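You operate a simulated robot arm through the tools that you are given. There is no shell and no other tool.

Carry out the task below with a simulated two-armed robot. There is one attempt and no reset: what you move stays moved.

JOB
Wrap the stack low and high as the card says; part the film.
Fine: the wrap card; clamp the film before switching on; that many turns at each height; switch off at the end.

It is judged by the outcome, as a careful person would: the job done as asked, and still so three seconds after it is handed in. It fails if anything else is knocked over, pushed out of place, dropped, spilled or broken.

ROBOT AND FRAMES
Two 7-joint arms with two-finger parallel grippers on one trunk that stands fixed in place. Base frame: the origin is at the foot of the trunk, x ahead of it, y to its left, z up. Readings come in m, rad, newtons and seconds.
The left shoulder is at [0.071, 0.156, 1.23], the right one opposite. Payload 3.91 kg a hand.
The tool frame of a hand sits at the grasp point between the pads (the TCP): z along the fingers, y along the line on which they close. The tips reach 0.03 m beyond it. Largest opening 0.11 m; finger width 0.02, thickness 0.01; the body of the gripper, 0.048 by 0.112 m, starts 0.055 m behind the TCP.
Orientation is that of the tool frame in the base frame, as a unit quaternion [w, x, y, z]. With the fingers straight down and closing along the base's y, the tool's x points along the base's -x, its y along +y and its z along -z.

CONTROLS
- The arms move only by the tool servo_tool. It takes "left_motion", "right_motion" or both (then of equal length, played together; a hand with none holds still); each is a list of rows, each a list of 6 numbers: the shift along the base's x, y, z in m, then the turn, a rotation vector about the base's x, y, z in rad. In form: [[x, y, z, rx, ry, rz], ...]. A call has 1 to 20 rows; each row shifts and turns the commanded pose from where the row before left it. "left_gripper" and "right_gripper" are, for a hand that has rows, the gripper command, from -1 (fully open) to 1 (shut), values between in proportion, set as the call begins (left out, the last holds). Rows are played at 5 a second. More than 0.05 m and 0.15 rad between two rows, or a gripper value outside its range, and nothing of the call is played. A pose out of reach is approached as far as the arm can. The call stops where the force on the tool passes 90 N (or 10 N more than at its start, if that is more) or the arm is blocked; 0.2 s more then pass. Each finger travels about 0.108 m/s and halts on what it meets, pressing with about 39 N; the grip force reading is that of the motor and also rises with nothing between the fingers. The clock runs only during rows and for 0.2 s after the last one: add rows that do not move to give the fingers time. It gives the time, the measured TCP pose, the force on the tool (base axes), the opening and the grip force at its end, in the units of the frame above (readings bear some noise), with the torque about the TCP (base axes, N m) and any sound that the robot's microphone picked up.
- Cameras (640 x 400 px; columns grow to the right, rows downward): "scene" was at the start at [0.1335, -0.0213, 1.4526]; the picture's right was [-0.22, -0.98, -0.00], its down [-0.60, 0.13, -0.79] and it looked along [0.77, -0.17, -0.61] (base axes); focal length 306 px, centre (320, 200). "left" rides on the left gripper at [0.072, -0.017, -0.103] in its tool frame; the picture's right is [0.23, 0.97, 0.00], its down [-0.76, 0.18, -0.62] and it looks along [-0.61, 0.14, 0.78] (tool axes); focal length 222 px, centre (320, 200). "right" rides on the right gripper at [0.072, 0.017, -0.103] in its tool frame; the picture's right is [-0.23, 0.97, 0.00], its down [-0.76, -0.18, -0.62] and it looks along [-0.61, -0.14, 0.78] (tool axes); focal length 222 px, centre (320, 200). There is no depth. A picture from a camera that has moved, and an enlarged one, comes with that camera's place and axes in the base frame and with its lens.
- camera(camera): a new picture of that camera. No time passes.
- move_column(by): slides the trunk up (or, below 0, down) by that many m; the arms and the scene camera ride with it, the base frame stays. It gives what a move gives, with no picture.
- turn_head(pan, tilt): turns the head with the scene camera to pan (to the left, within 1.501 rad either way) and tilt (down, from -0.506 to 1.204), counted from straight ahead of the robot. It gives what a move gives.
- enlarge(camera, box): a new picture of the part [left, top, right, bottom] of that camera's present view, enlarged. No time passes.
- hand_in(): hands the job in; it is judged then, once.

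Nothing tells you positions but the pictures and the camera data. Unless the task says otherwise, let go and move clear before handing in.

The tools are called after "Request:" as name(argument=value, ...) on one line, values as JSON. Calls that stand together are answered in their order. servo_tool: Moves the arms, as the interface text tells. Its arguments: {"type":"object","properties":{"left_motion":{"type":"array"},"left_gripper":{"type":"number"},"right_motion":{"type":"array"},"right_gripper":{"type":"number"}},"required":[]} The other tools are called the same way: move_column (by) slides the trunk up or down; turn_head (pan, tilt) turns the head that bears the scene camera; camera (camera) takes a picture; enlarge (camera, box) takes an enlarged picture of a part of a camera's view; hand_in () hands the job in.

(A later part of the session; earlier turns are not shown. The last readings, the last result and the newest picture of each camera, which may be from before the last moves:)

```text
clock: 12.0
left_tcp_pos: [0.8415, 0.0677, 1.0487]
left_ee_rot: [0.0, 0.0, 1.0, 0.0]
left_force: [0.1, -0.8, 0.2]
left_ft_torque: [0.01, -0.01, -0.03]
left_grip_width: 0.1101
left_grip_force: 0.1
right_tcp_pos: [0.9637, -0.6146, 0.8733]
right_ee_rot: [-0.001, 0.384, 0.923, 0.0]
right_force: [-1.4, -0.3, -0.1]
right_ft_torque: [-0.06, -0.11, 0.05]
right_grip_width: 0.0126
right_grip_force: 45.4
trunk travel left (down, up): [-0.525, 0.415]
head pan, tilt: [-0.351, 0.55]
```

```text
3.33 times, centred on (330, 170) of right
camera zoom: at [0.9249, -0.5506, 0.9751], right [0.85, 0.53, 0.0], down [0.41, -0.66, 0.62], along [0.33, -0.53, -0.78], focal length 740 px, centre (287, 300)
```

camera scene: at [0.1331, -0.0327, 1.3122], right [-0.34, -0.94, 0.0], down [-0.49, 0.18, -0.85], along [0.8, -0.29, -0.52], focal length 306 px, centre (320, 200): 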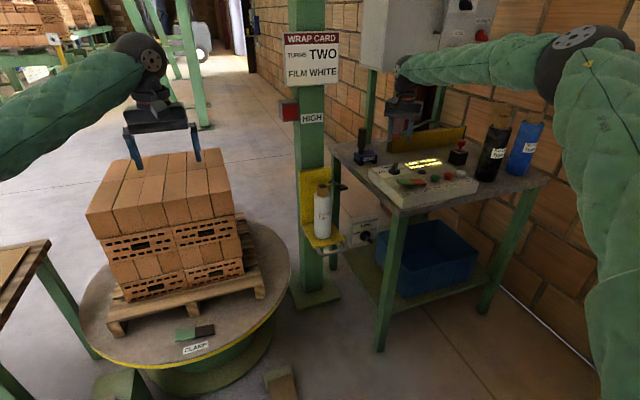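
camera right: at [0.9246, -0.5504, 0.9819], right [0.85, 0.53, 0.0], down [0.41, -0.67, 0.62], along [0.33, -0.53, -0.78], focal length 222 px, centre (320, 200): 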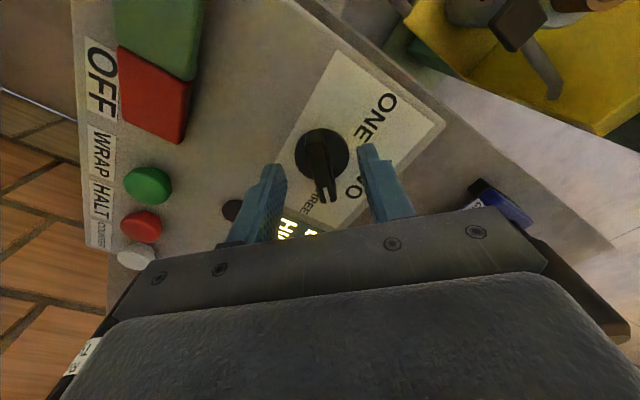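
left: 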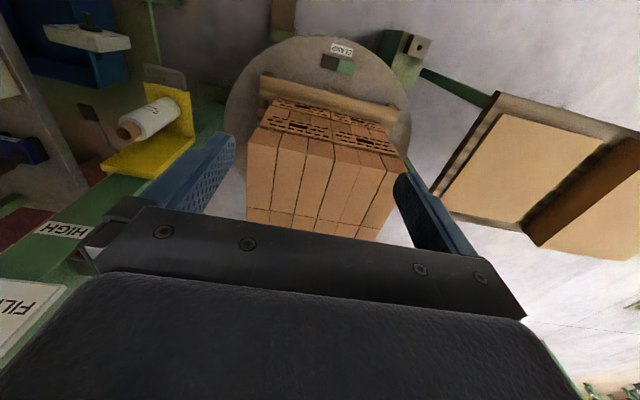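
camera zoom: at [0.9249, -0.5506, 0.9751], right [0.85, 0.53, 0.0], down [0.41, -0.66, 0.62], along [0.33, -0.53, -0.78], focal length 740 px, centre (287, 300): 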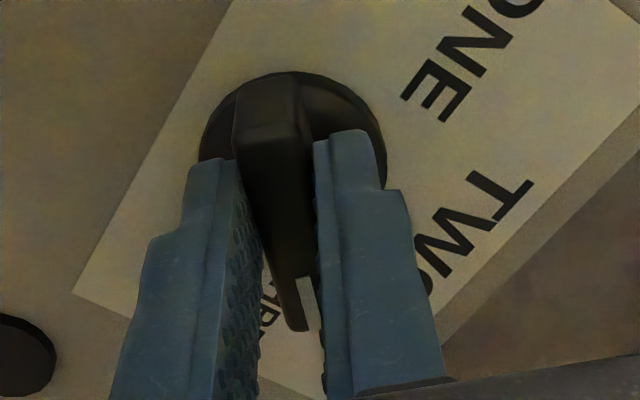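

I've got the bar gripped (12.6 mm). Now I'll rotate it 45° counter-clockwise toward TWO.

Request:
servo_tool(right_motion=[[0, 0, 0, 0, 0, 0.131], [0, 0, 0, 0, 0, 0.131], [0, 0, 0, 0, 0, 0.131], [0, 0, 0, 0, 0, 0.131], [0, 0, 0, 0, 0, 0.131], [0, 0, 0, 0, 0, 0.131], [0, 0, 0, 0, 0, 0]])

Request:
enlarge(camera="right", box=[220, 90, 420, 230])

```text
clock: 13.6
left_tcp_pos: [0.8391, 0.0662, 1.0495]
left_ee_rot: [0.0, 0.0, 1.0, 0.0]
left_force: [0.3, -0.9, -0.9]
left_ft_torque: [0.02, 0.03, 0.0]
left_grip_width: 0.11
left_grip_force: 0.0
right_tcp_pos: [0.9627, -0.6186, 0.873]
right_ee_rot: [0.001, 0.002, 1.0, 0.0]
right_force: [-11.2, -46.6, 7.1]
right_ft_torque: [-1.07, 1.44, -0.23]
right_grip_width: 0.0131
right_grip_force: 45.5
trunk travel left (down, up): [-0.525, 0.415]
head pan, tilt: [-0.351, 0.55]
```

```text
2.86 times, centred on (320, 160) of right
camera zoom: at [0.8898, -0.6007, 0.975], right [0.23, 0.97, 0.0], down [0.76, -0.18, 0.62], along [0.61, -0.14, -0.78], focal length 635 px, centre (320, 314)
```

zoom: 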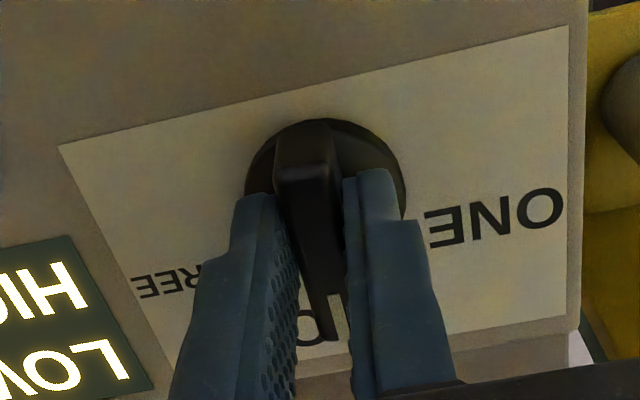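

The knob looks turned to TWO. I'll release it, rise, and check the pointer.

Request:
servo_tool(right_motion=[[0, -0.003, 0, 0, 0, 0], [0, 0, 0, 0, 0, 0]], right_gripper=0.1)

Request:
servo_tool(right_motion=[[0, 0, 0.03, 0, 0, 0], [0, 0, 0.05, 0, 0, 0], [0, 0, 0.05, 0, 0, 0]])

Request:
camera(camera="right")

Request:
enlarge(camera="right", box=[260, 60, 400, 160])

```text
clock: 14.2
left_tcp_pos: [0.8416, 0.0655, 1.0488]
left_ee_rot: [0.0, 0.001, 1.0, 0.0]
left_force: [0.6, 0.4, -0.1]
left_ft_torque: [-0.01, 0.01, -0.04]
left_grip_width: 0.1101
left_grip_force: 0.0
right_tcp_pos: [0.9634, -0.6173, 0.8741]
right_ee_rot: [0.0, 0.001, 1.0, 0.002]
right_force: [0.8, 0.6, 0.7]
right_ft_torque: [0.03, -0.01, 0.01]
right_grip_width: 0.0495
right_grip_force: 0.0
trunk travel left (down, up): [-0.525, 0.415]
head pan, tilt: [-0.351, 0.55]
```

```text
clock: 15.0
left_tcp_pos: [0.8408, 0.0694, 1.048]
left_ee_rot: [0.0, 0.0, 1.0, 0.0]
left_force: [0.9, 0.3, 0.8]
left_ft_torque: [0.01, 0.0, 0.01]
left_grip_width: 0.1103
left_grip_force: 0.0
right_tcp_pos: [0.9638, -0.6166, 1.0054]
right_ee_rot: [0.0, 0.0, 1.0, 0.001]
right_force: [-0.1, 0.1, 0.4]
right_ft_torque: [-0.01, -0.03, 0.01]
right_grip_width: 0.0495
right_grip_force: 0.0
trunk travel left (down, up): [-0.525, 0.415]
head pan, tilt: [-0.351, 0.55]
```

```text
taken
camera right: at [0.8912, -0.5977, 1.1061], right [0.23, 0.97, 0.0], down [0.76, -0.18, 0.62], along [0.61, -0.14, -0.78], focal length 222 px, centre (320, 200)
```

right: 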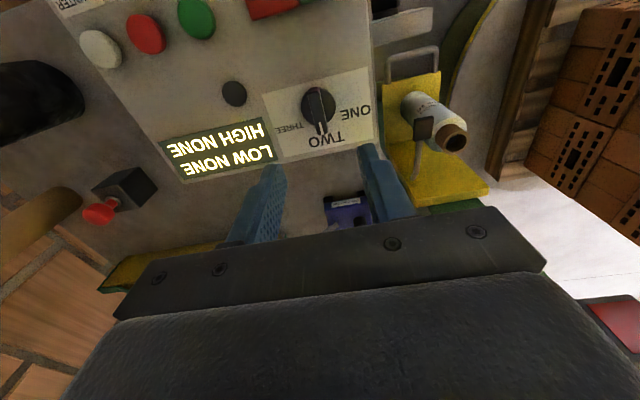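

```text
4.00 times, centred on (330, 110) of right
camera zoom: at [0.8912, -0.5977, 1.1061], right [0.23, 0.97, 0.0], down [0.76, -0.18, 0.62], along [0.61, -0.14, -0.78], focal length 888 px, centre (280, 560)
```

zoom: 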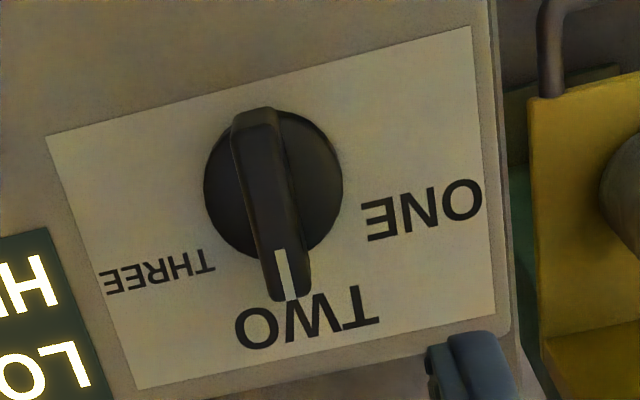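

The knob now points to TWO. Next I'll close the left gripper and bring it over the green half of the clamp at about (0.872, 0.18), descending in front of the bricks.

Request:
servo_tool(left_motion=[[0.0, 0.03, 0, 0, 0, 0], [0.005, 0.03, 0, 0, 0, 0], [0.01, 0.03, 0, 0, 0, 0], [0.01, 0.02, -0.03, 0, 0, 0], [0, 0, -0.05, 0, 0, 0], [0, 0, -0.05, 0, 0, 0], [0, 0, -0.05, 0, 0, 0], [0, 0, -0.05, 0, 0, 0], [0, 0, 0, 0, 0, 0]], left_gripper=1)

Request:
turn_head(pan=0.2, tilt=0.7)

Request:
camera(camera="scene")

Request:
camera(camera="left")

```text
clock: 17.0
left_tcp_pos: [0.866, 0.1778, 0.8201]
left_ee_rot: [-0.001, 0.001, 1.0, 0.0]
left_force: [-0.1, 0.3, -0.3]
left_ft_torque: [0.0, -0.03, -0.01]
left_grip_width: 0.0
left_grip_force: 37.8
right_tcp_pos: [0.9635, -0.6161, 1.0028]
right_ee_rot: [-0.001, 0.001, 1.0, 0.0]
right_force: [1.2, 0.1, 0.1]
right_ft_torque: [0.03, -0.02, 0.0]
right_grip_width: 0.0496
right_grip_force: 0.1
trunk travel left (down, up): [-0.525, 0.415]
head pan, tilt: [-0.351, 0.55]
```

```text
clock: 18.0
left_tcp_pos: [0.8676, 0.1791, 0.8183]
left_ee_rot: [0.0, 0.0, 1.0, 0.0]
left_force: [0.3, -0.2, -0.3]
left_ft_torque: [0.0, 0.01, 0.01]
left_grip_width: 0.0001
left_grip_force: 37.6
right_tcp_pos: [0.9637, -0.6159, 1.0027]
right_ee_rot: [0.0, 0.001, 1.0, 0.0]
right_force: [-0.9, 0.0, -0.3]
right_ft_torque: [0.02, 0.01, -0.02]
right_grip_width: 0.0494
right_grip_force: 0.1
trunk travel left (down, up): [-0.525, 0.415]
head pan, tilt: [0.201, 0.7]
```

```text
taken
camera scene: at [0.1326, 0.0148, 1.299], right [0.2, -0.98, 0.0], down [-0.63, -0.13, -0.76], along [0.75, 0.15, -0.64], focal length 306 px, centre (320, 200)
```

scene: 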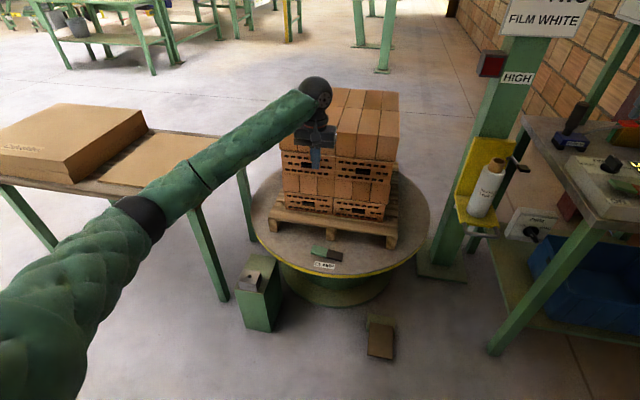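

```text
taken
camera left: at [0.7956, 0.1608, 0.9227], right [-0.23, 0.97, 0.0], down [0.76, 0.18, 0.62], along [0.61, 0.14, -0.78], focal length 222 px, centre (320, 200)
```

left: 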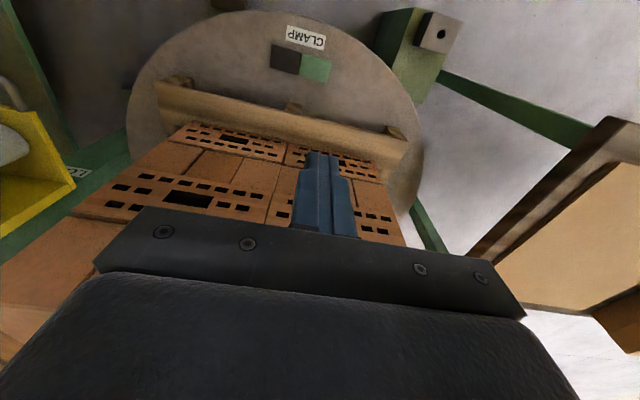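

Request:
enlarge(camera="left", box=[0, 90, 120, 240])

Request:
enlarge(camera="left", box=[250, 10, 350, 100])

Request:
enlarge(camera="scene", box=[430, 120, 560, 260])

```text
2.67 times, centred on (60, 165) of left
camera zoom: at [0.7956, 0.1608, 0.9227], right [-0.23, 0.97, 0.0], down [0.76, 0.18, 0.62], along [0.61, 0.14, -0.78], focal length 592 px, centre (1013, 293)
```

zoom: 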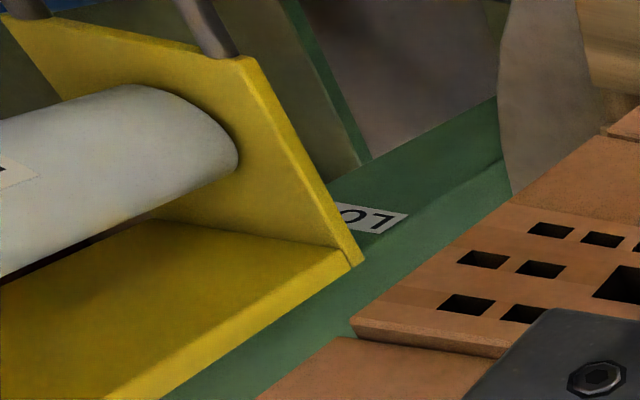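

```text
4.44 times, centred on (300, 55) of left
camera zoom: at [0.7956, 0.1608, 0.9227], right [-0.23, 0.97, 0.0], down [0.76, 0.18, 0.62], along [0.61, 0.14, -0.78], focal length 987 px, centre (409, 844)
```

zoom: 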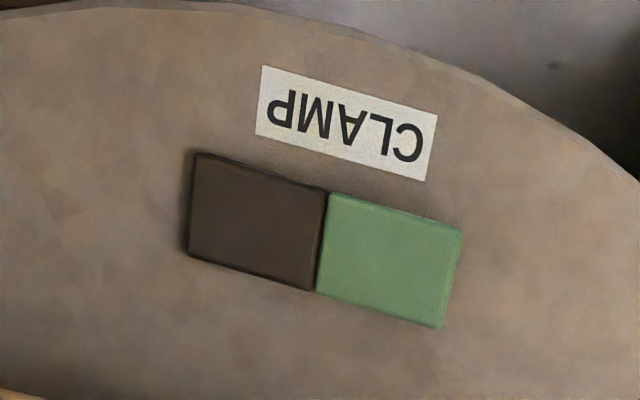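

```text
2.86 times, centred on (495, 190) of scene
camera zoom: at [0.1326, 0.0148, 1.299], right [0.2, -0.98, 0.0], down [-0.63, -0.13, -0.76], along [0.75, 0.15, -0.64], focal length 874 px, centre (-180, 229)
```

zoom: 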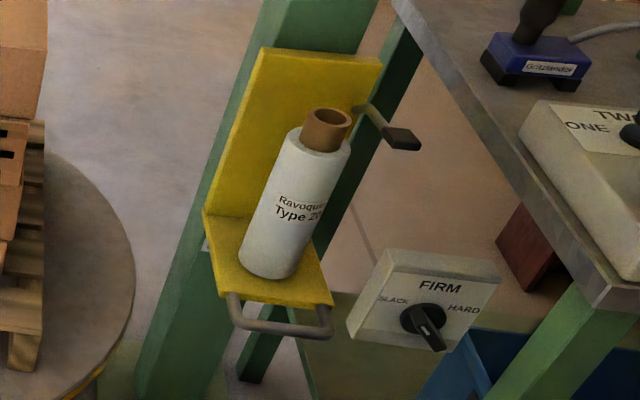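

The green clamp half is at about (0.87, 0.168), and a LOW label is on the mast just under the carriage. I'll descend the closed left fingers to just above the green half.

Request:
servo_tool(left_motion=[[0.001, 0, -0.05, 0, 0, 0], [0.001, 0, -0.05, 0, 0, 0], [0, 0, -0.05, 0, 0, 0], [0, 0, -0.05, 0, 0, 0], [0, 0, -0.05, 0, 0, 0], [0, 0, -0.05, 0, 0, 0], [0, 0, -0.03, 0, 0, 0], [0, 0, 0, 0, 0, 0]])

Request:
camera(camera="scene")

Request:
camera(camera="left")

Request:
enlarge(camera="scene", box=[270, 190, 390, 280])

```text
clock: 19.8
left_tcp_pos: [0.8669, 0.1775, 0.4885]
left_ee_rot: [0.0, 0.0, 1.0, 0.0]
left_force: [-1.2, 0.3, -0.6]
left_ft_torque: [0.01, -0.01, 0.0]
left_grip_width: 0.0
left_grip_force: 37.6
right_tcp_pos: [0.9656, -0.6156, 1.0034]
right_ee_rot: [0.001, 0.0, 1.0, 0.0]
right_force: [-0.3, 0.0, -0.1]
right_ft_torque: [-0.02, 0.0, 0.0]
right_grip_width: 0.0494
right_grip_force: 0.0
trunk travel left (down, up): [-0.525, 0.415]
head pan, tilt: [0.201, 0.7]
```

```text
taken
camera scene: at [0.1323, 0.0149, 1.299], right [0.2, -0.98, 0.0], down [-0.63, -0.13, -0.76], along [0.75, 0.15, -0.64], focal length 306 px, centre (320, 200)
```

scene: 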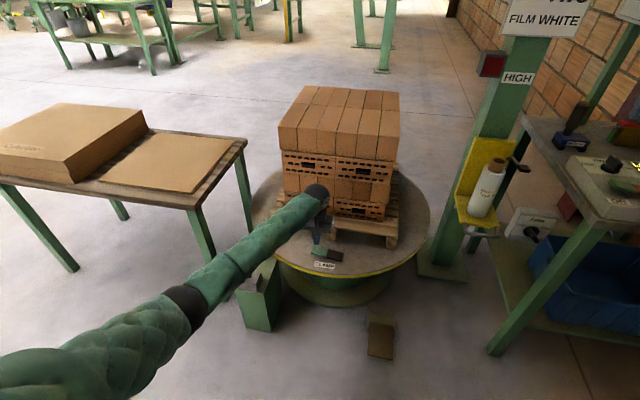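

```text
taken
camera left: at [0.7965, 0.1607, 0.5916], right [-0.23, 0.97, 0.0], down [0.76, 0.18, 0.62], along [0.61, 0.14, -0.78], focal length 222 px, centre (320, 200)
```

left: 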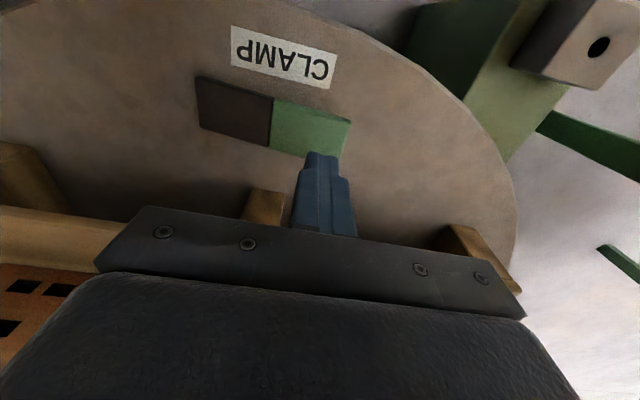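

```text
4.44 times, centred on (330, 235) of scene
camera zoom: at [0.1323, 0.0149, 1.299], right [0.2, -0.98, 0.0], down [-0.63, -0.13, -0.76], along [0.75, 0.15, -0.64], focal length 1359 px, centre (276, 44)
```

zoom: 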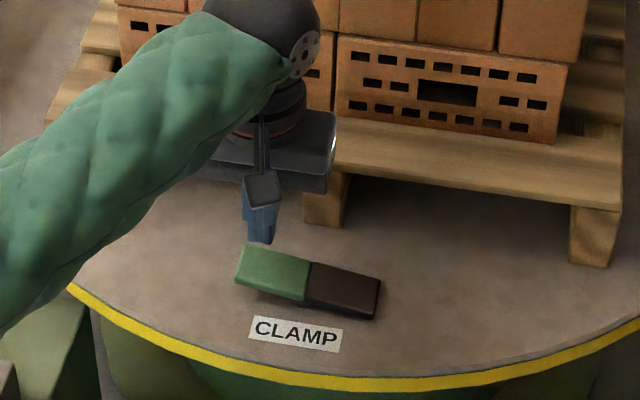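

The fingertips are right above the outer green half. I'll press down gently and watch the force.

Request:
servo_tool(left_motion=[[0.004, 0.003, -0.02, 0, 0, 0], [0, 0, -0.01, 0, 0, 0], [0, 0, -0.008, 0, 0, 0], [0, 0, 0, 0, 0, 0]])

Request:
enlarge(camera="left", box=[180, 20, 400, 220])

Request:
enlarge(camera="scene", box=[290, 210, 370, 280])

```text
clock: 20.8
left_tcp_pos: [0.8728, 0.1813, 0.4501]
left_ee_rot: [-0.001, 0.0, 1.0, -0.001]
left_force: [0.6, 0.2, 0.5]
left_ft_torque: [0.01, 0.02, 0.0]
left_grip_width: 0.0
left_grip_force: 37.6
right_tcp_pos: [0.9633, -0.6166, 1.0035]
right_ee_rot: [0.0, 0.001, 1.0, 0.0]
right_force: [1.1, 0.8, -0.2]
right_ft_torque: [0.01, -0.02, -0.03]
right_grip_width: 0.0499
right_grip_force: 0.1
trunk travel left (down, up): [-0.525, 0.415]
head pan, tilt: [0.201, 0.7]
```

```text
2.00 times, centred on (290, 120) of left
camera zoom: at [0.801, 0.1636, 0.5535], right [-0.23, 0.97, 0.0], down [0.76, 0.18, 0.62], along [0.61, 0.14, -0.78], focal length 444 px, centre (380, 360)
```

zoom: 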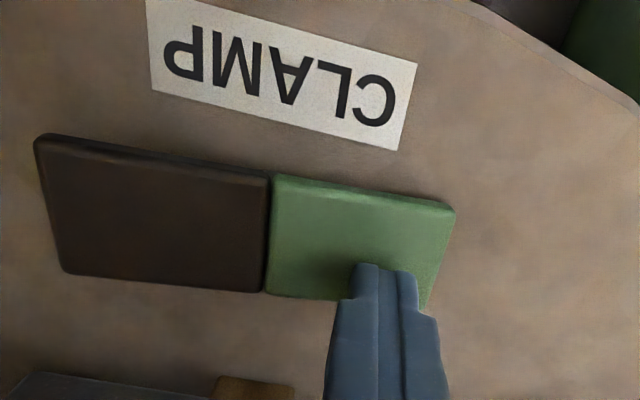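

```text
5.71 times, centred on (330, 245) of scene
camera zoom: at [0.1323, 0.0149, 1.299], right [0.2, -0.98, 0.0], down [-0.63, -0.13, -0.76], along [0.75, 0.15, -0.64], focal length 1748 px, centre (263, -57)
```

zoom: 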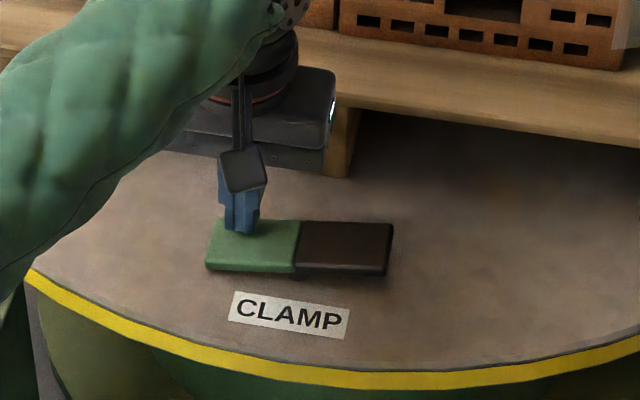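

Request:
servo_tool(left_motion=[[-0.004, 0.002, -0.005, 0, 0, 0], [0, 0, -0.005, 0, 0, 0], [0, 0, 0, 0, 0, 0]])

Request:
enlarge(camera="scene", box=[290, 210, 370, 280])

```text
clock: 21.6
left_tcp_pos: [0.8695, 0.1833, 0.4453]
left_ee_rot: [0.002, 0.001, 1.0, -0.001]
left_force: [-1.1, 1.4, 34.7]
left_ft_torque: [-0.25, 0.09, -0.03]
left_grip_width: 0.0
left_grip_force: 37.7
right_tcp_pos: [0.9633, -0.616, 1.0045]
right_ee_rot: [0.001, 0.001, 1.0, 0.0]
right_force: [0.3, -0.3, 0.0]
right_ft_torque: [0.0, -0.02, 0.0]
right_grip_width: 0.0496
right_grip_force: 0.0
trunk travel left (down, up): [-0.525, 0.415]
head pan, tilt: [0.201, 0.7]
```

```text
5.71 times, centred on (330, 245) of scene
camera zoom: at [0.1294, 0.0143, 1.2998], right [0.2, -0.98, 0.0], down [-0.63, -0.13, -0.77], along [0.75, 0.15, -0.64], focal length 1748 px, centre (263, -57)
```

zoom: 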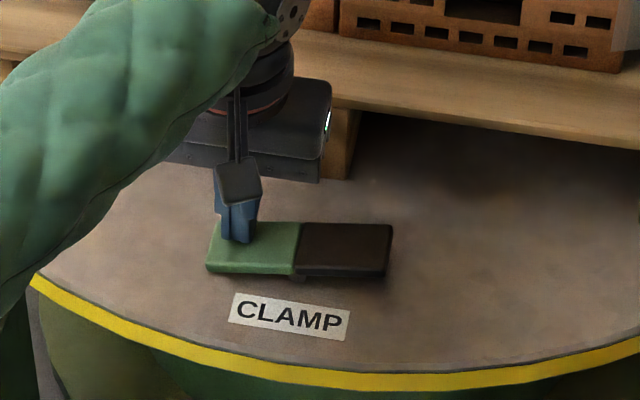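

Request:
servo_tool(left_motion=[[0, 0.0, -0.004, 0, 0, 0], [0, 0, 0, 0, 0, 0]])

Request:
enlarge(camera="scene", box=[290, 210, 370, 280])

Request:
enlarge(camera="left", box=[180, 20, 400, 220])

```text
clock: 22.2
left_tcp_pos: [0.8697, 0.1824, 0.4451]
left_ee_rot: [0.004, 0.0, 1.0, -0.001]
left_force: [-4.0, 4.4, 70.0]
left_ft_torque: [-0.48, 0.3, -0.04]
left_grip_width: 0.0
left_grip_force: 37.2
right_tcp_pos: [0.9594, -0.6168, 1.0072]
right_ee_rot: [0.002, -0.001, 1.0, 0.0]
right_force: [-1.1, -0.5, -0.3]
right_ft_torque: [-0.02, -0.01, 0.02]
right_grip_width: 0.0494
right_grip_force: 0.1
trunk travel left (down, up): [-0.525, 0.415]
head pan, tilt: [0.201, 0.7]
```

```text
5.71 times, centred on (330, 245) of scene
camera zoom: at [0.1264, 0.0138, 1.3003], right [0.2, -0.98, 0.0], down [-0.63, -0.13, -0.77], along [0.75, 0.15, -0.64], focal length 1748 px, centre (263, -57)
```

zoom: 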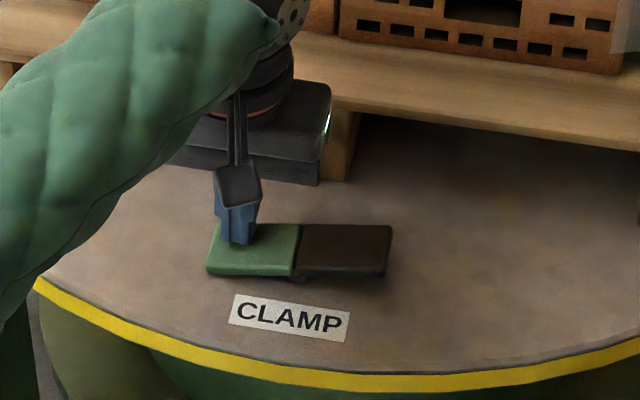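

```text
2.00 times, centred on (290, 120) of left
camera zoom: at [0.7968, 0.1657, 0.5477], right [-0.23, 0.97, 0.0], down [0.76, 0.18, 0.63], along [0.61, 0.14, -0.78], focal length 444 px, centre (380, 360)
```

zoom: 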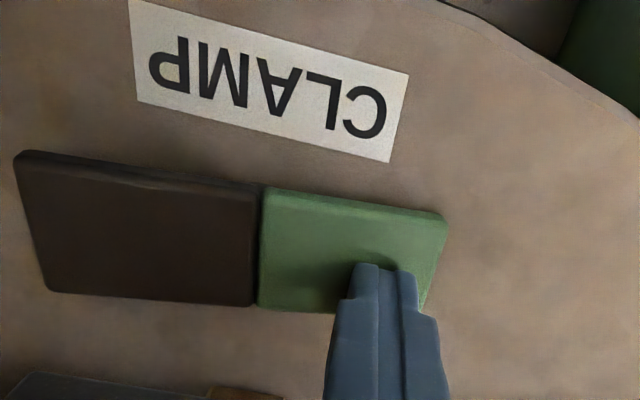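

The rocker stopped against something at 70 N. I'll back off and see whether it switched.

Request:
servo_tool(left_motion=[[0, 0, 0.02, 0, 0, 0], [0, 0, 0.04, 0, 0, 0], [0, 0, 0.05, 0, 0, 0], [0, 0, 0, 0, 0, 0]])

Request:
enlarge(camera="scene", box=[290, 210, 370, 280])

Request:
enlarge(camera="left", box=[180, 20, 400, 220])

Request:
camera(camera="scene")

```text
clock: 23.2
left_tcp_pos: [0.8693, 0.1837, 0.5453]
left_ee_rot: [0.0, 0.0, 1.0, 0.0]
left_force: [0.1, -0.1, 0.4]
left_ft_torque: [-0.02, 0.03, 0.02]
left_grip_width: 0.0
left_grip_force: 37.6
right_tcp_pos: [0.9632, -0.6154, 1.0019]
right_ee_rot: [0.0, 0.001, 1.0, 0.0]
right_force: [0.7, -0.4, -0.4]
right_ft_torque: [-0.01, -0.02, 0.0]
right_grip_width: 0.0495
right_grip_force: 0.1
trunk travel left (down, up): [-0.525, 0.415]
head pan, tilt: [0.201, 0.7]
```

```text
5.71 times, centred on (330, 245) of scene
camera zoom: at [0.1323, 0.0149, 1.2989], right [0.2, -0.98, 0.0], down [-0.63, -0.13, -0.76], along [0.75, 0.15, -0.64], focal length 1748 px, centre (263, -57)
```

zoom: 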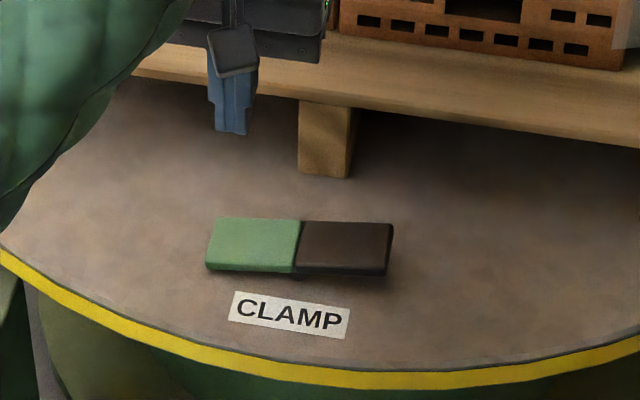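

```text
2.00 times, centred on (290, 120) of left
camera zoom: at [0.7976, 0.1675, 0.649], right [-0.23, 0.97, 0.0], down [0.76, 0.18, 0.62], along [0.61, 0.14, -0.78], focal length 444 px, centre (380, 360)
```

zoom: 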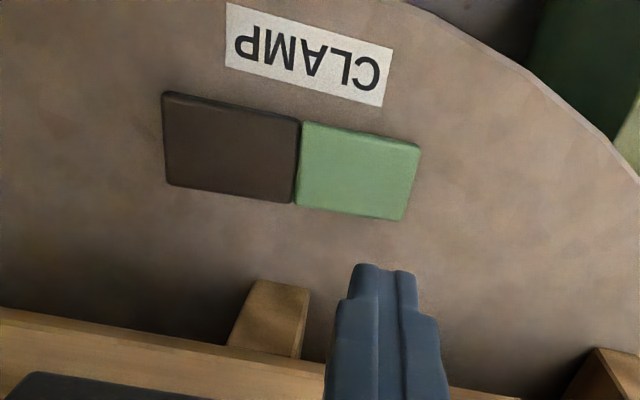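

```text
taken
camera scene: at [0.1323, 0.0149, 1.2989], right [0.2, -0.98, 0.0], down [-0.63, -0.13, -0.76], along [0.75, 0.15, -0.64], focal length 306 px, centre (320, 200)
```

scene: 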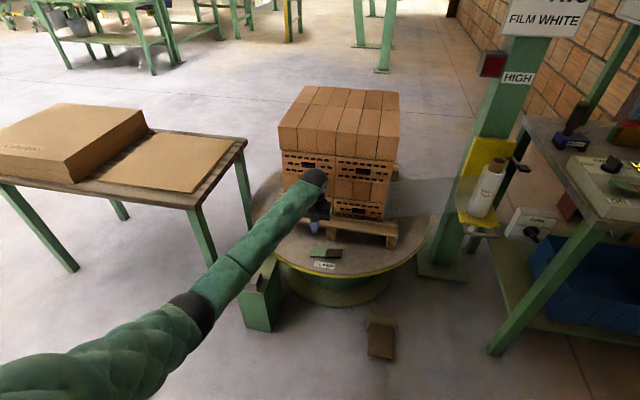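

The clamp worked: a sheet of film now runs from the roll to the stack. I'll raise and withdraw the left arm well clear of the turntable, and move the right hand (closed) over the ON half at about (0.856,-0.580).

Request:
servo_tool(left_motion=[[0, 0, 0.05, 0, 0, 0], [0, 0, 0.05, 0, 0, 0], [0, 0, 0.05, 0, 0, 0], [0, 0, 0.05, 0, 0, 0], [0, 0, 0.05, 0, 0, 0], [0, 0, 0.05, 0, 0, 0], [0, 0, 0.05, 0, 0, 0], [0, 0, 0.05, 0, 0, 0], [0, 0, 0.05, 0, 0, 0], [-0.05, 0, 0, 0, 0, 0], [-0.05, 0.01, 0, 0, 0, 0], [-0.05, 0.02, 0, 0, 0, 0], [-0.05, 0.02, 0, 0, 0, 0], [-0.05, 0.02, 0, 0, 0, 0], [0, 0, 0, 0, 0, 0]])

Request:
servo_tool(right_motion=[[-0.036, 0.012, 0, 0, 0, 0], [-0.036, 0.012, 0, 0, 0, 0], [-0.036, 0.012, 0, 0, 0, 0], [0, 0, -0.04, 0, 0, 0], [0, 0, -0.03, 0, 0, 0], [0, 0, 0, 0, 0, 0]], right_gripper=1)

Request:
camera(camera="right")

Request:
turn_head(pan=-0.35, tilt=0.55)

Request:
camera(camera="scene")

```text
refused: row 11 steps farther than a row can; nothing moved
```

```text
clock: 24.6
left_tcp_pos: [0.8685, 0.1843, 0.5456]
left_ee_rot: [-0.001, 0.0, 1.0, 0.0]
left_force: [0.0, 0.2, -0.6]
left_ft_torque: [-0.01, 0.0, -0.02]
left_grip_width: 0.0002
left_grip_force: 36.7
right_tcp_pos: [0.8566, -0.581, 0.9327]
right_ee_rot: [0.001, 0.001, 1.0, -0.001]
right_force: [0.5, -0.3, -0.6]
right_ft_torque: [0.05, 0.02, 0.05]
right_grip_width: 0.0002
right_grip_force: 37.7
trunk travel left (down, up): [-0.525, 0.415]
head pan, tilt: [0.201, 0.7]
```

```text
taken
camera right: at [0.7838, -0.5632, 1.0351], right [0.23, 0.97, 0.0], down [0.76, -0.18, 0.62], along [0.61, -0.14, -0.78], focal length 222 px, centre (320, 200)
```

right: 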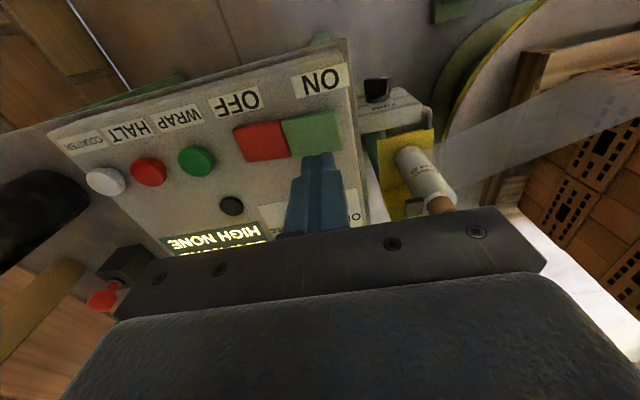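

```text
clock: 25.6
left_tcp_pos: [0.8684, 0.1843, 0.5469]
left_ee_rot: [-0.001, 0.001, 1.0, 0.0]
left_force: [0.0, 0.7, -0.2]
left_ft_torque: [-0.02, 0.0, -0.03]
left_grip_width: 0.0
left_grip_force: 38.1
right_tcp_pos: [0.8569, -0.5807, 0.9325]
right_ee_rot: [-0.001, 0.001, 1.0, 0.0]
right_force: [0.0, -0.6, -0.2]
right_ft_torque: [0.01, -0.01, 0.0]
right_grip_width: 0.0001
right_grip_force: 37.6
trunk travel left (down, up): [-0.525, 0.415]
head pan, tilt: [-0.351, 0.55]
```

```text
taken
camera scene: at [0.1336, -0.033, 1.3121], right [-0.34, -0.94, 0.0], down [-0.49, 0.18, -0.85], along [0.8, -0.29, -0.52], focal length 306 px, centre (320, 200)
```

scene: 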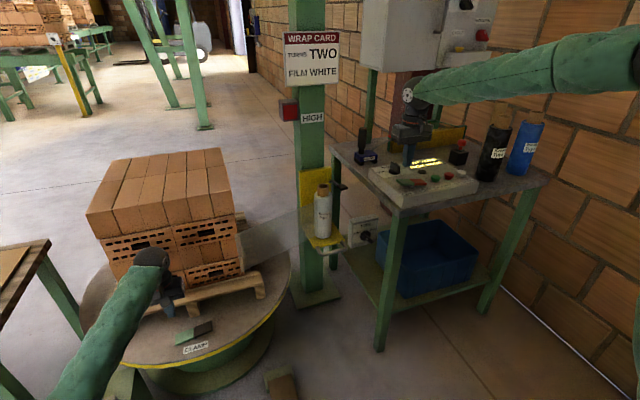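

The left retreat was refused for step size, so the left arm is still over the table; I'll withdraw it now with smaller steps before switching anything on.

Request:
servo_tool(left_motion=[[0, 0, 0.049, 0, 0, 0], [0, 0, 0.049, 0, 0, 0], [0, 0, 0.049, 0, 0, 0], [0, 0, 0.049, 0, 0, 0], [0, 0, 0.049, 0, 0, 0], [0, 0, 0.049, 0, 0, 0], [0, 0, 0.049, 0, 0, 0], [0, 0, 0.049, 0, 0, 0], [0, 0, 0.049, 0, 0, 0], [-0.045, 0, 0, 0, 0, 0], [-0.045, 0.015, 0, 0, 0, 0], [-0.045, 0.015, 0, 0, 0, 0], [-0.045, 0.015, 0, 0, 0, 0], [-0.045, 0.015, 0, 0, 0, 0], [-0.045, 0.015, 0, 0, 0, 0], [0, 0, 0, 0, 0, 0]])

Request:
enlarge(camera="right", box=[200, 60, 380, 200])

Request:
camera(camera="scene")

```text
clock: 29.0
left_tcp_pos: [0.5993, 0.2591, 0.9873]
left_ee_rot: [-0.001, 0.0, 1.0, 0.0]
left_force: [0.0, 0.0, -0.3]
left_ft_torque: [0.01, 0.03, -0.01]
left_grip_width: 0.0001
left_grip_force: 37.7
right_tcp_pos: [0.857, -0.5811, 0.9333]
right_ee_rot: [-0.001, 0.0, 1.0, 0.0]
right_force: [0.0, 0.8, -0.4]
right_ft_torque: [0.0, 0.01, -0.01]
right_grip_width: 0.0003
right_grip_force: 37.8
trunk travel left (down, up): [-0.525, 0.415]
head pan, tilt: [-0.351, 0.55]
```

```text
2.86 times, centred on (290, 130) of right
camera zoom: at [0.7844, -0.5637, 1.0346], right [0.23, 0.97, 0.0], down [0.76, -0.18, 0.62], along [0.61, -0.14, -0.78], focal length 635 px, centre (406, 400)
```

zoom: 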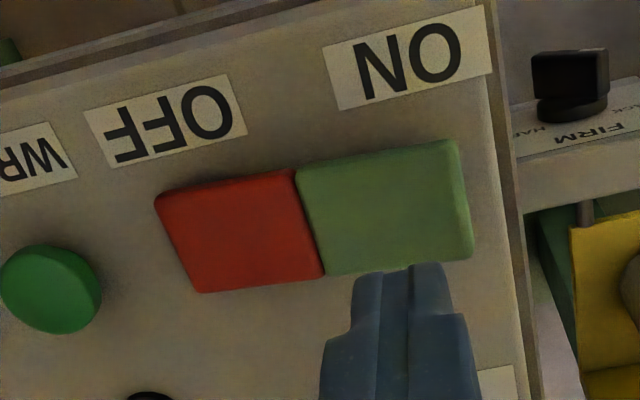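

```text
taken
camera scene: at [0.1343, -0.0334, 1.312], right [-0.34, -0.94, 0.0], down [-0.49, 0.18, -0.85], along [0.8, -0.29, -0.52], focal length 306 px, centre (320, 200)
```

scene: 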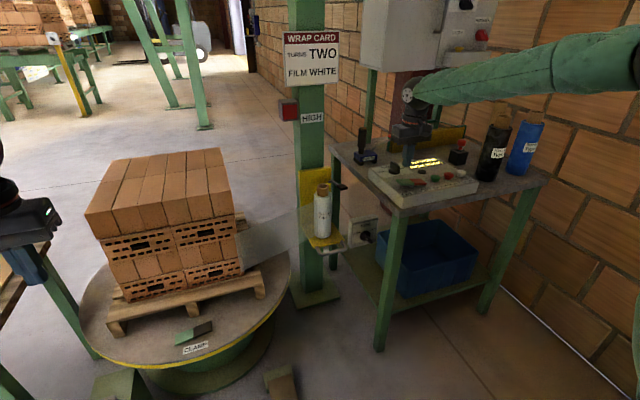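

The left arm is clear and the right fingertips are lined up over the ON half. I'll press it down slowly.

Request:
servo_tool(right_motion=[[0, 0.002, -0.03, 0, 0, 0], [0, 0, -0.01, 0, 0, 0], [0, 0, -0.006, 0, 0, 0], [0, 0, -0.005, 0, 0, 0], [0, 0, 0, 0, 0, 0]])

Request:
enlarge(camera="scene", box=[380, 130, 480, 200])

```text
clock: 30.2
left_tcp_pos: [0.6004, 0.2591, 0.9875]
left_ee_rot: [-0.001, 0.0, 1.0, 0.0]
left_force: [-0.8, 0.9, 0.3]
left_ft_torque: [0.01, -0.01, 0.03]
left_grip_width: 0.0001
left_grip_force: 37.5
right_tcp_pos: [0.8561, -0.5788, 0.882]
right_ee_rot: [-0.001, 0.0, 1.0, -0.001]
right_force: [-0.2, 0.9, 1.7]
right_ft_torque: [0.06, 0.0, -0.01]
right_grip_width: 0.0
right_grip_force: 37.7
trunk travel left (down, up): [-0.525, 0.415]
head pan, tilt: [-0.351, 0.55]
```

```text
5.71 times, centred on (430, 165) of scene
camera zoom: at [0.1334, -0.0327, 1.3122], right [-0.34, -0.94, 0.0], down [-0.49, 0.18, -0.85], along [0.8, -0.29, -0.52], focal length 1748 px, centre (-309, 400)
```

zoom: 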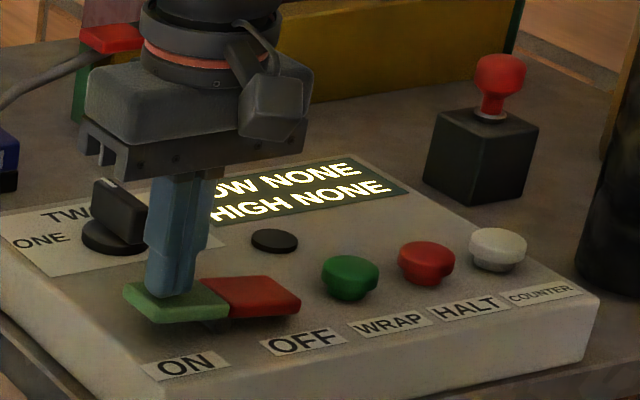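

Request:
servo_tool(right_motion=[[0, 0, -0.004, 0, 0, 0], [0, 0, -0.004, 0, 0, 0], [0, 0, 0, 0, 0, 0]])

Request:
enlarge(camera="scene", box=[380, 130, 480, 200])

```text
clock: 31.0
left_tcp_pos: [0.5992, 0.2584, 0.9879]
left_ee_rot: [0.0, 0.001, 1.0, 0.0]
left_force: [0.3, 0.0, -0.3]
left_ft_torque: [0.01, 0.0, 0.01]
left_grip_width: 0.0
left_grip_force: 37.5
right_tcp_pos: [0.8551, -0.5786, 0.8756]
right_ee_rot: [0.0, 0.001, 1.0, 0.001]
right_force: [1.0, 0.4, 0.7]
right_ft_torque: [0.0, -0.03, 0.03]
right_grip_width: 0.0001
right_grip_force: 38.2
trunk travel left (down, up): [-0.525, 0.415]
head pan, tilt: [-0.351, 0.55]
```

```text
5.71 times, centred on (430, 165) of scene
camera zoom: at [0.1334, -0.0328, 1.3121], right [-0.34, -0.94, 0.0], down [-0.49, 0.18, -0.85], along [0.8, -0.29, -0.52], focal length 1748 px, centre (-309, 400)
```

zoom: 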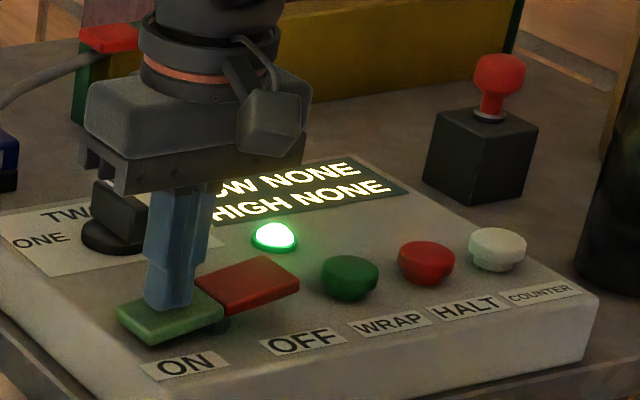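

The green lamp lit: the machine is on. Now I'll lift and move over WRAP at about (0.857,-0.703).

Request:
servo_tool(right_motion=[[0, 0, 0.04, 0, 0, 0], [0, -0.042, 0.005, 0, 0, 0], [0, -0.042, 0, 0, 0, 0], [0.002, -0.04, 0, 0, 0, 0], [0, 0, 0, 0, 0, 0]])

Request:
camera(camera="right")

Request:
enlarge(camera="right", box=[220, 90, 420, 220])

Request:
enlarge(camera="scene", box=[380, 130, 480, 200])

```text
clock: 32.2
left_tcp_pos: [0.5986, 0.2597, 0.9875]
left_ee_rot: [0.0, 0.0, 1.0, 0.0]
left_force: [-0.4, 0.3, 0.1]
left_ft_torque: [-0.02, 0.02, 0.01]
left_grip_width: 0.0
left_grip_force: 38.0
right_tcp_pos: [0.8569, -0.7034, 0.9216]
right_ee_rot: [0.0, 0.0, 1.0, 0.0]
right_force: [-1.2, -0.2, -0.2]
right_ft_torque: [-0.03, -0.02, -0.01]
right_grip_width: 0.0
right_grip_force: 37.6
trunk travel left (down, up): [-0.525, 0.415]
head pan, tilt: [-0.351, 0.55]
```

```text
taken
camera right: at [0.7851, -0.6857, 1.0224], right [0.23, 0.97, 0.0], down [0.76, -0.18, 0.62], along [0.61, -0.14, -0.78], focal length 222 px, centre (320, 200)
```

right: 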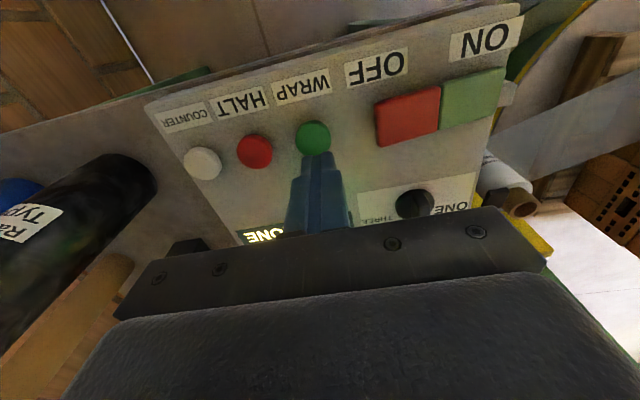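

```text
3.08 times, centred on (320, 155) of right
camera zoom: at [0.7851, -0.6857, 1.0224], right [0.23, 0.97, 0.0], down [0.76, -0.18, 0.62], along [0.61, -0.14, -0.78], focal length 684 px, centre (320, 338)
```

zoom: 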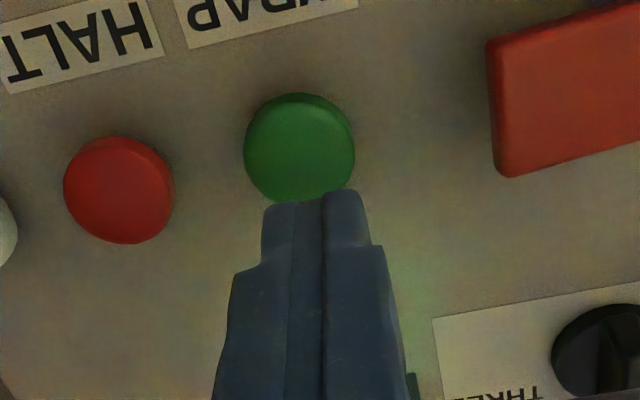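

```text
5.71 times, centred on (430, 165) of scene
camera zoom: at [0.1332, -0.0322, 1.3122], right [-0.34, -0.94, 0.0], down [-0.49, 0.18, -0.85], along [0.8, -0.29, -0.52], focal length 1748 px, centre (-309, 400)
```

zoom: 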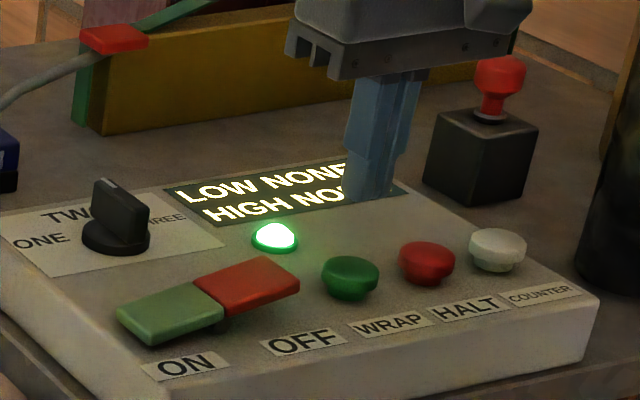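

WRAP is right below the fingertips. I'll press it gently.

Request:
servo_tool(right_motion=[[-0.003, -0.003, -0.028, 0, 0, 0], [0, 0, -0.006, 0, 0, 0], [0, 0, -0.004, 0, 0, 0]])

Request:
enlarge(camera="scene", box=[380, 130, 480, 200])

```text
clock: 33.0
left_tcp_pos: [0.5993, 0.2581, 0.9891]
left_ee_rot: [-0.001, 0.0, 1.0, 0.0]
left_force: [-0.2, 0.0, 0.0]
left_ft_torque: [0.02, 0.0, -0.02]
left_grip_width: 0.0
left_grip_force: 37.4
right_tcp_pos: [0.8548, -0.7062, 0.8806]
right_ee_rot: [0.0, 0.001, 1.0, 0.0]
right_force: [0.1, 0.4, 0.2]
right_ft_torque: [0.02, 0.01, -0.03]
right_grip_width: 0.0001
right_grip_force: 38.0
trunk travel left (down, up): [-0.525, 0.415]
head pan, tilt: [-0.351, 0.55]
```

```text
5.71 times, centred on (430, 165) of scene
camera zoom: at [0.1338, -0.0333, 1.3121], right [-0.34, -0.94, 0.0], down [-0.49, 0.18, -0.85], along [0.8, -0.29, -0.52], focal length 1748 px, centre (-309, 400)
```

zoom: 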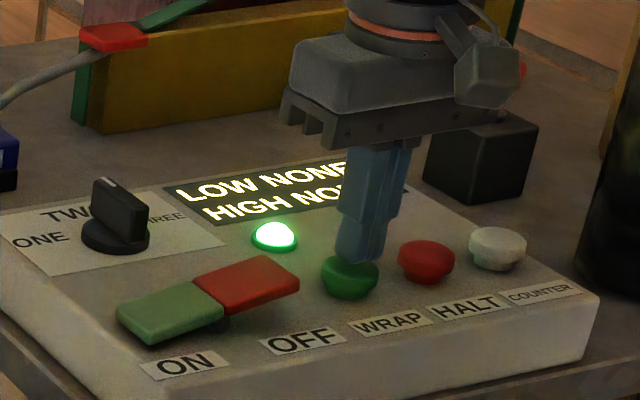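

Request:
servo_tool(right_motion=[[0, 0, -0.004, 0, 0, 0], [0, 0, -0.003, 0, 0, 0]])

Request:
camera(camera="scene")

Request:
enlarge(camera="scene", box=[380, 130, 480, 200])

```text
clock: 33.6
left_tcp_pos: [0.5991, 0.2589, 0.9879]
left_ee_rot: [0.0, -0.001, 1.0, 0.0]
left_force: [0.1, -0.5, -0.1]
left_ft_torque: [0.01, 0.03, 0.01]
left_grip_width: 0.0
left_grip_force: 37.7
right_tcp_pos: [0.8546, -0.7062, 0.874]
right_ee_rot: [0.0, 0.001, 1.0, -0.001]
right_force: [-0.9, -0.8, -0.1]
right_ft_torque: [0.02, 0.02, 0.02]
right_grip_width: 0.0002
right_grip_force: 37.6
trunk travel left (down, up): [-0.525, 0.415]
head pan, tilt: [-0.351, 0.55]
```

```text
taken
camera scene: at [0.1334, -0.0329, 1.3121], right [-0.34, -0.94, 0.0], down [-0.49, 0.18, -0.85], along [0.8, -0.29, -0.52], focal length 306 px, centre (320, 200)
```

scene: 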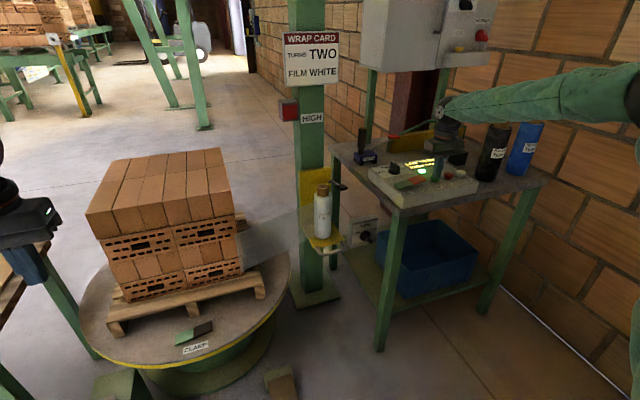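

```text
5.71 times, centred on (430, 165) of scene
camera zoom: at [0.1334, -0.0329, 1.3121], right [-0.34, -0.94, 0.0], down [-0.49, 0.18, -0.85], along [0.8, -0.29, -0.52], focal length 1748 px, centre (-309, 400)
```

zoom: 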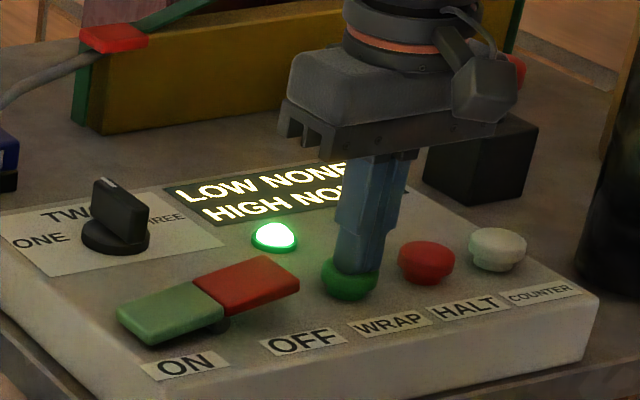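

Request:
servo_tool(right_motion=[[0, 0, -0.004, 0, 0, 0], [0, 0, -0.003, 0, 0, 0]])

Request:
enlarge(camera="scene", box=[380, 130, 480, 200])

```text
clock: 34.2
left_tcp_pos: [0.599, 0.2589, 0.9882]
left_ee_rot: [0.0, 0.0, 1.0, 0.0]
left_force: [0.3, -0.1, -0.3]
left_ft_torque: [-0.01, 0.0, 0.01]
left_grip_width: 0.0001
left_grip_force: 37.8
right_tcp_pos: [0.8542, -0.705, 0.8681]
right_ee_rot: [0.0, 0.001, 1.0, 0.001]
right_force: [-1.1, -1.3, 3.6]
right_ft_torque: [-0.07, -0.02, -0.03]
right_grip_width: 0.0
right_grip_force: 38.0
trunk travel left (down, up): [-0.525, 0.415]
head pan, tilt: [-0.351, 0.55]
heard: click
```

```text
5.71 times, centred on (430, 165) of scene
camera zoom: at [0.1331, -0.0328, 1.3122], right [-0.34, -0.94, 0.0], down [-0.49, 0.18, -0.85], along [0.8, -0.29, -0.52], focal length 1748 px, centre (-309, 400)
```

zoom: 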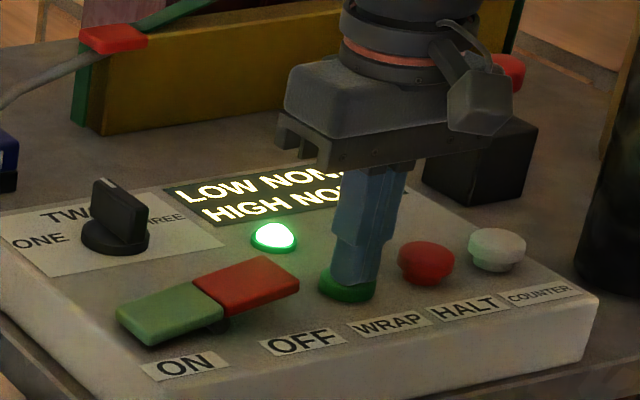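

A click: WRAP was pressed. I'll lift off the button and watch the table.

Request:
servo_tool(right_motion=[[0, 0, 0.03, 0, 0, 0], [0, 0, 0.03, 0, 0, 0], [0, 0, 0, 0, 0, 0]])

Request:
camera(camera="scene")

Request:
enlarge(camera="scene", box=[380, 130, 480, 200])

```text
clock: 35.0
left_tcp_pos: [0.5996, 0.2594, 0.9874]
left_ee_rot: [0.0, 0.0, 1.0, -0.001]
left_force: [-0.6, 0.1, 0.4]
left_ft_torque: [0.01, 0.03, 0.0]
left_grip_width: 0.0
left_grip_force: 37.5
right_tcp_pos: [0.8552, -0.7062, 0.9264]
right_ee_rot: [0.0, 0.001, 1.0, 0.0]
right_force: [-0.7, -0.1, -0.9]
right_ft_torque: [0.03, 0.01, -0.01]
right_grip_width: 0.0001
right_grip_force: 37.4
trunk travel left (down, up): [-0.525, 0.415]
head pan, tilt: [-0.351, 0.55]
```

```text
taken
camera scene: at [0.1337, -0.0332, 1.312], right [-0.34, -0.94, 0.0], down [-0.49, 0.18, -0.85], along [0.8, -0.29, -0.52], focal length 306 px, centre (320, 200)
```

scene: 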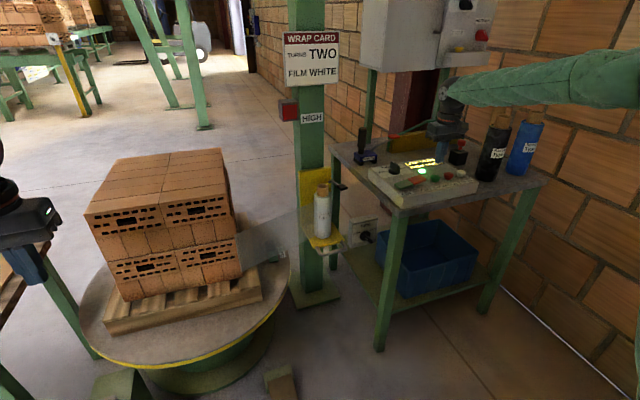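

```text
5.71 times, centred on (430, 165) of scene
camera zoom: at [0.1337, -0.0332, 1.312], right [-0.34, -0.94, 0.0], down [-0.49, 0.18, -0.85], along [0.8, -0.29, -0.52], focal length 1748 px, centre (-309, 400)
```

zoom: 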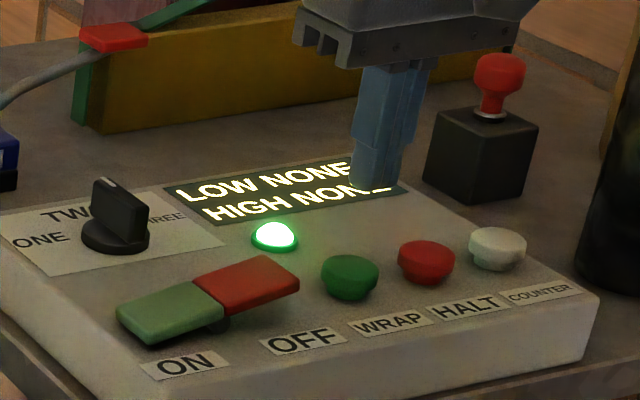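

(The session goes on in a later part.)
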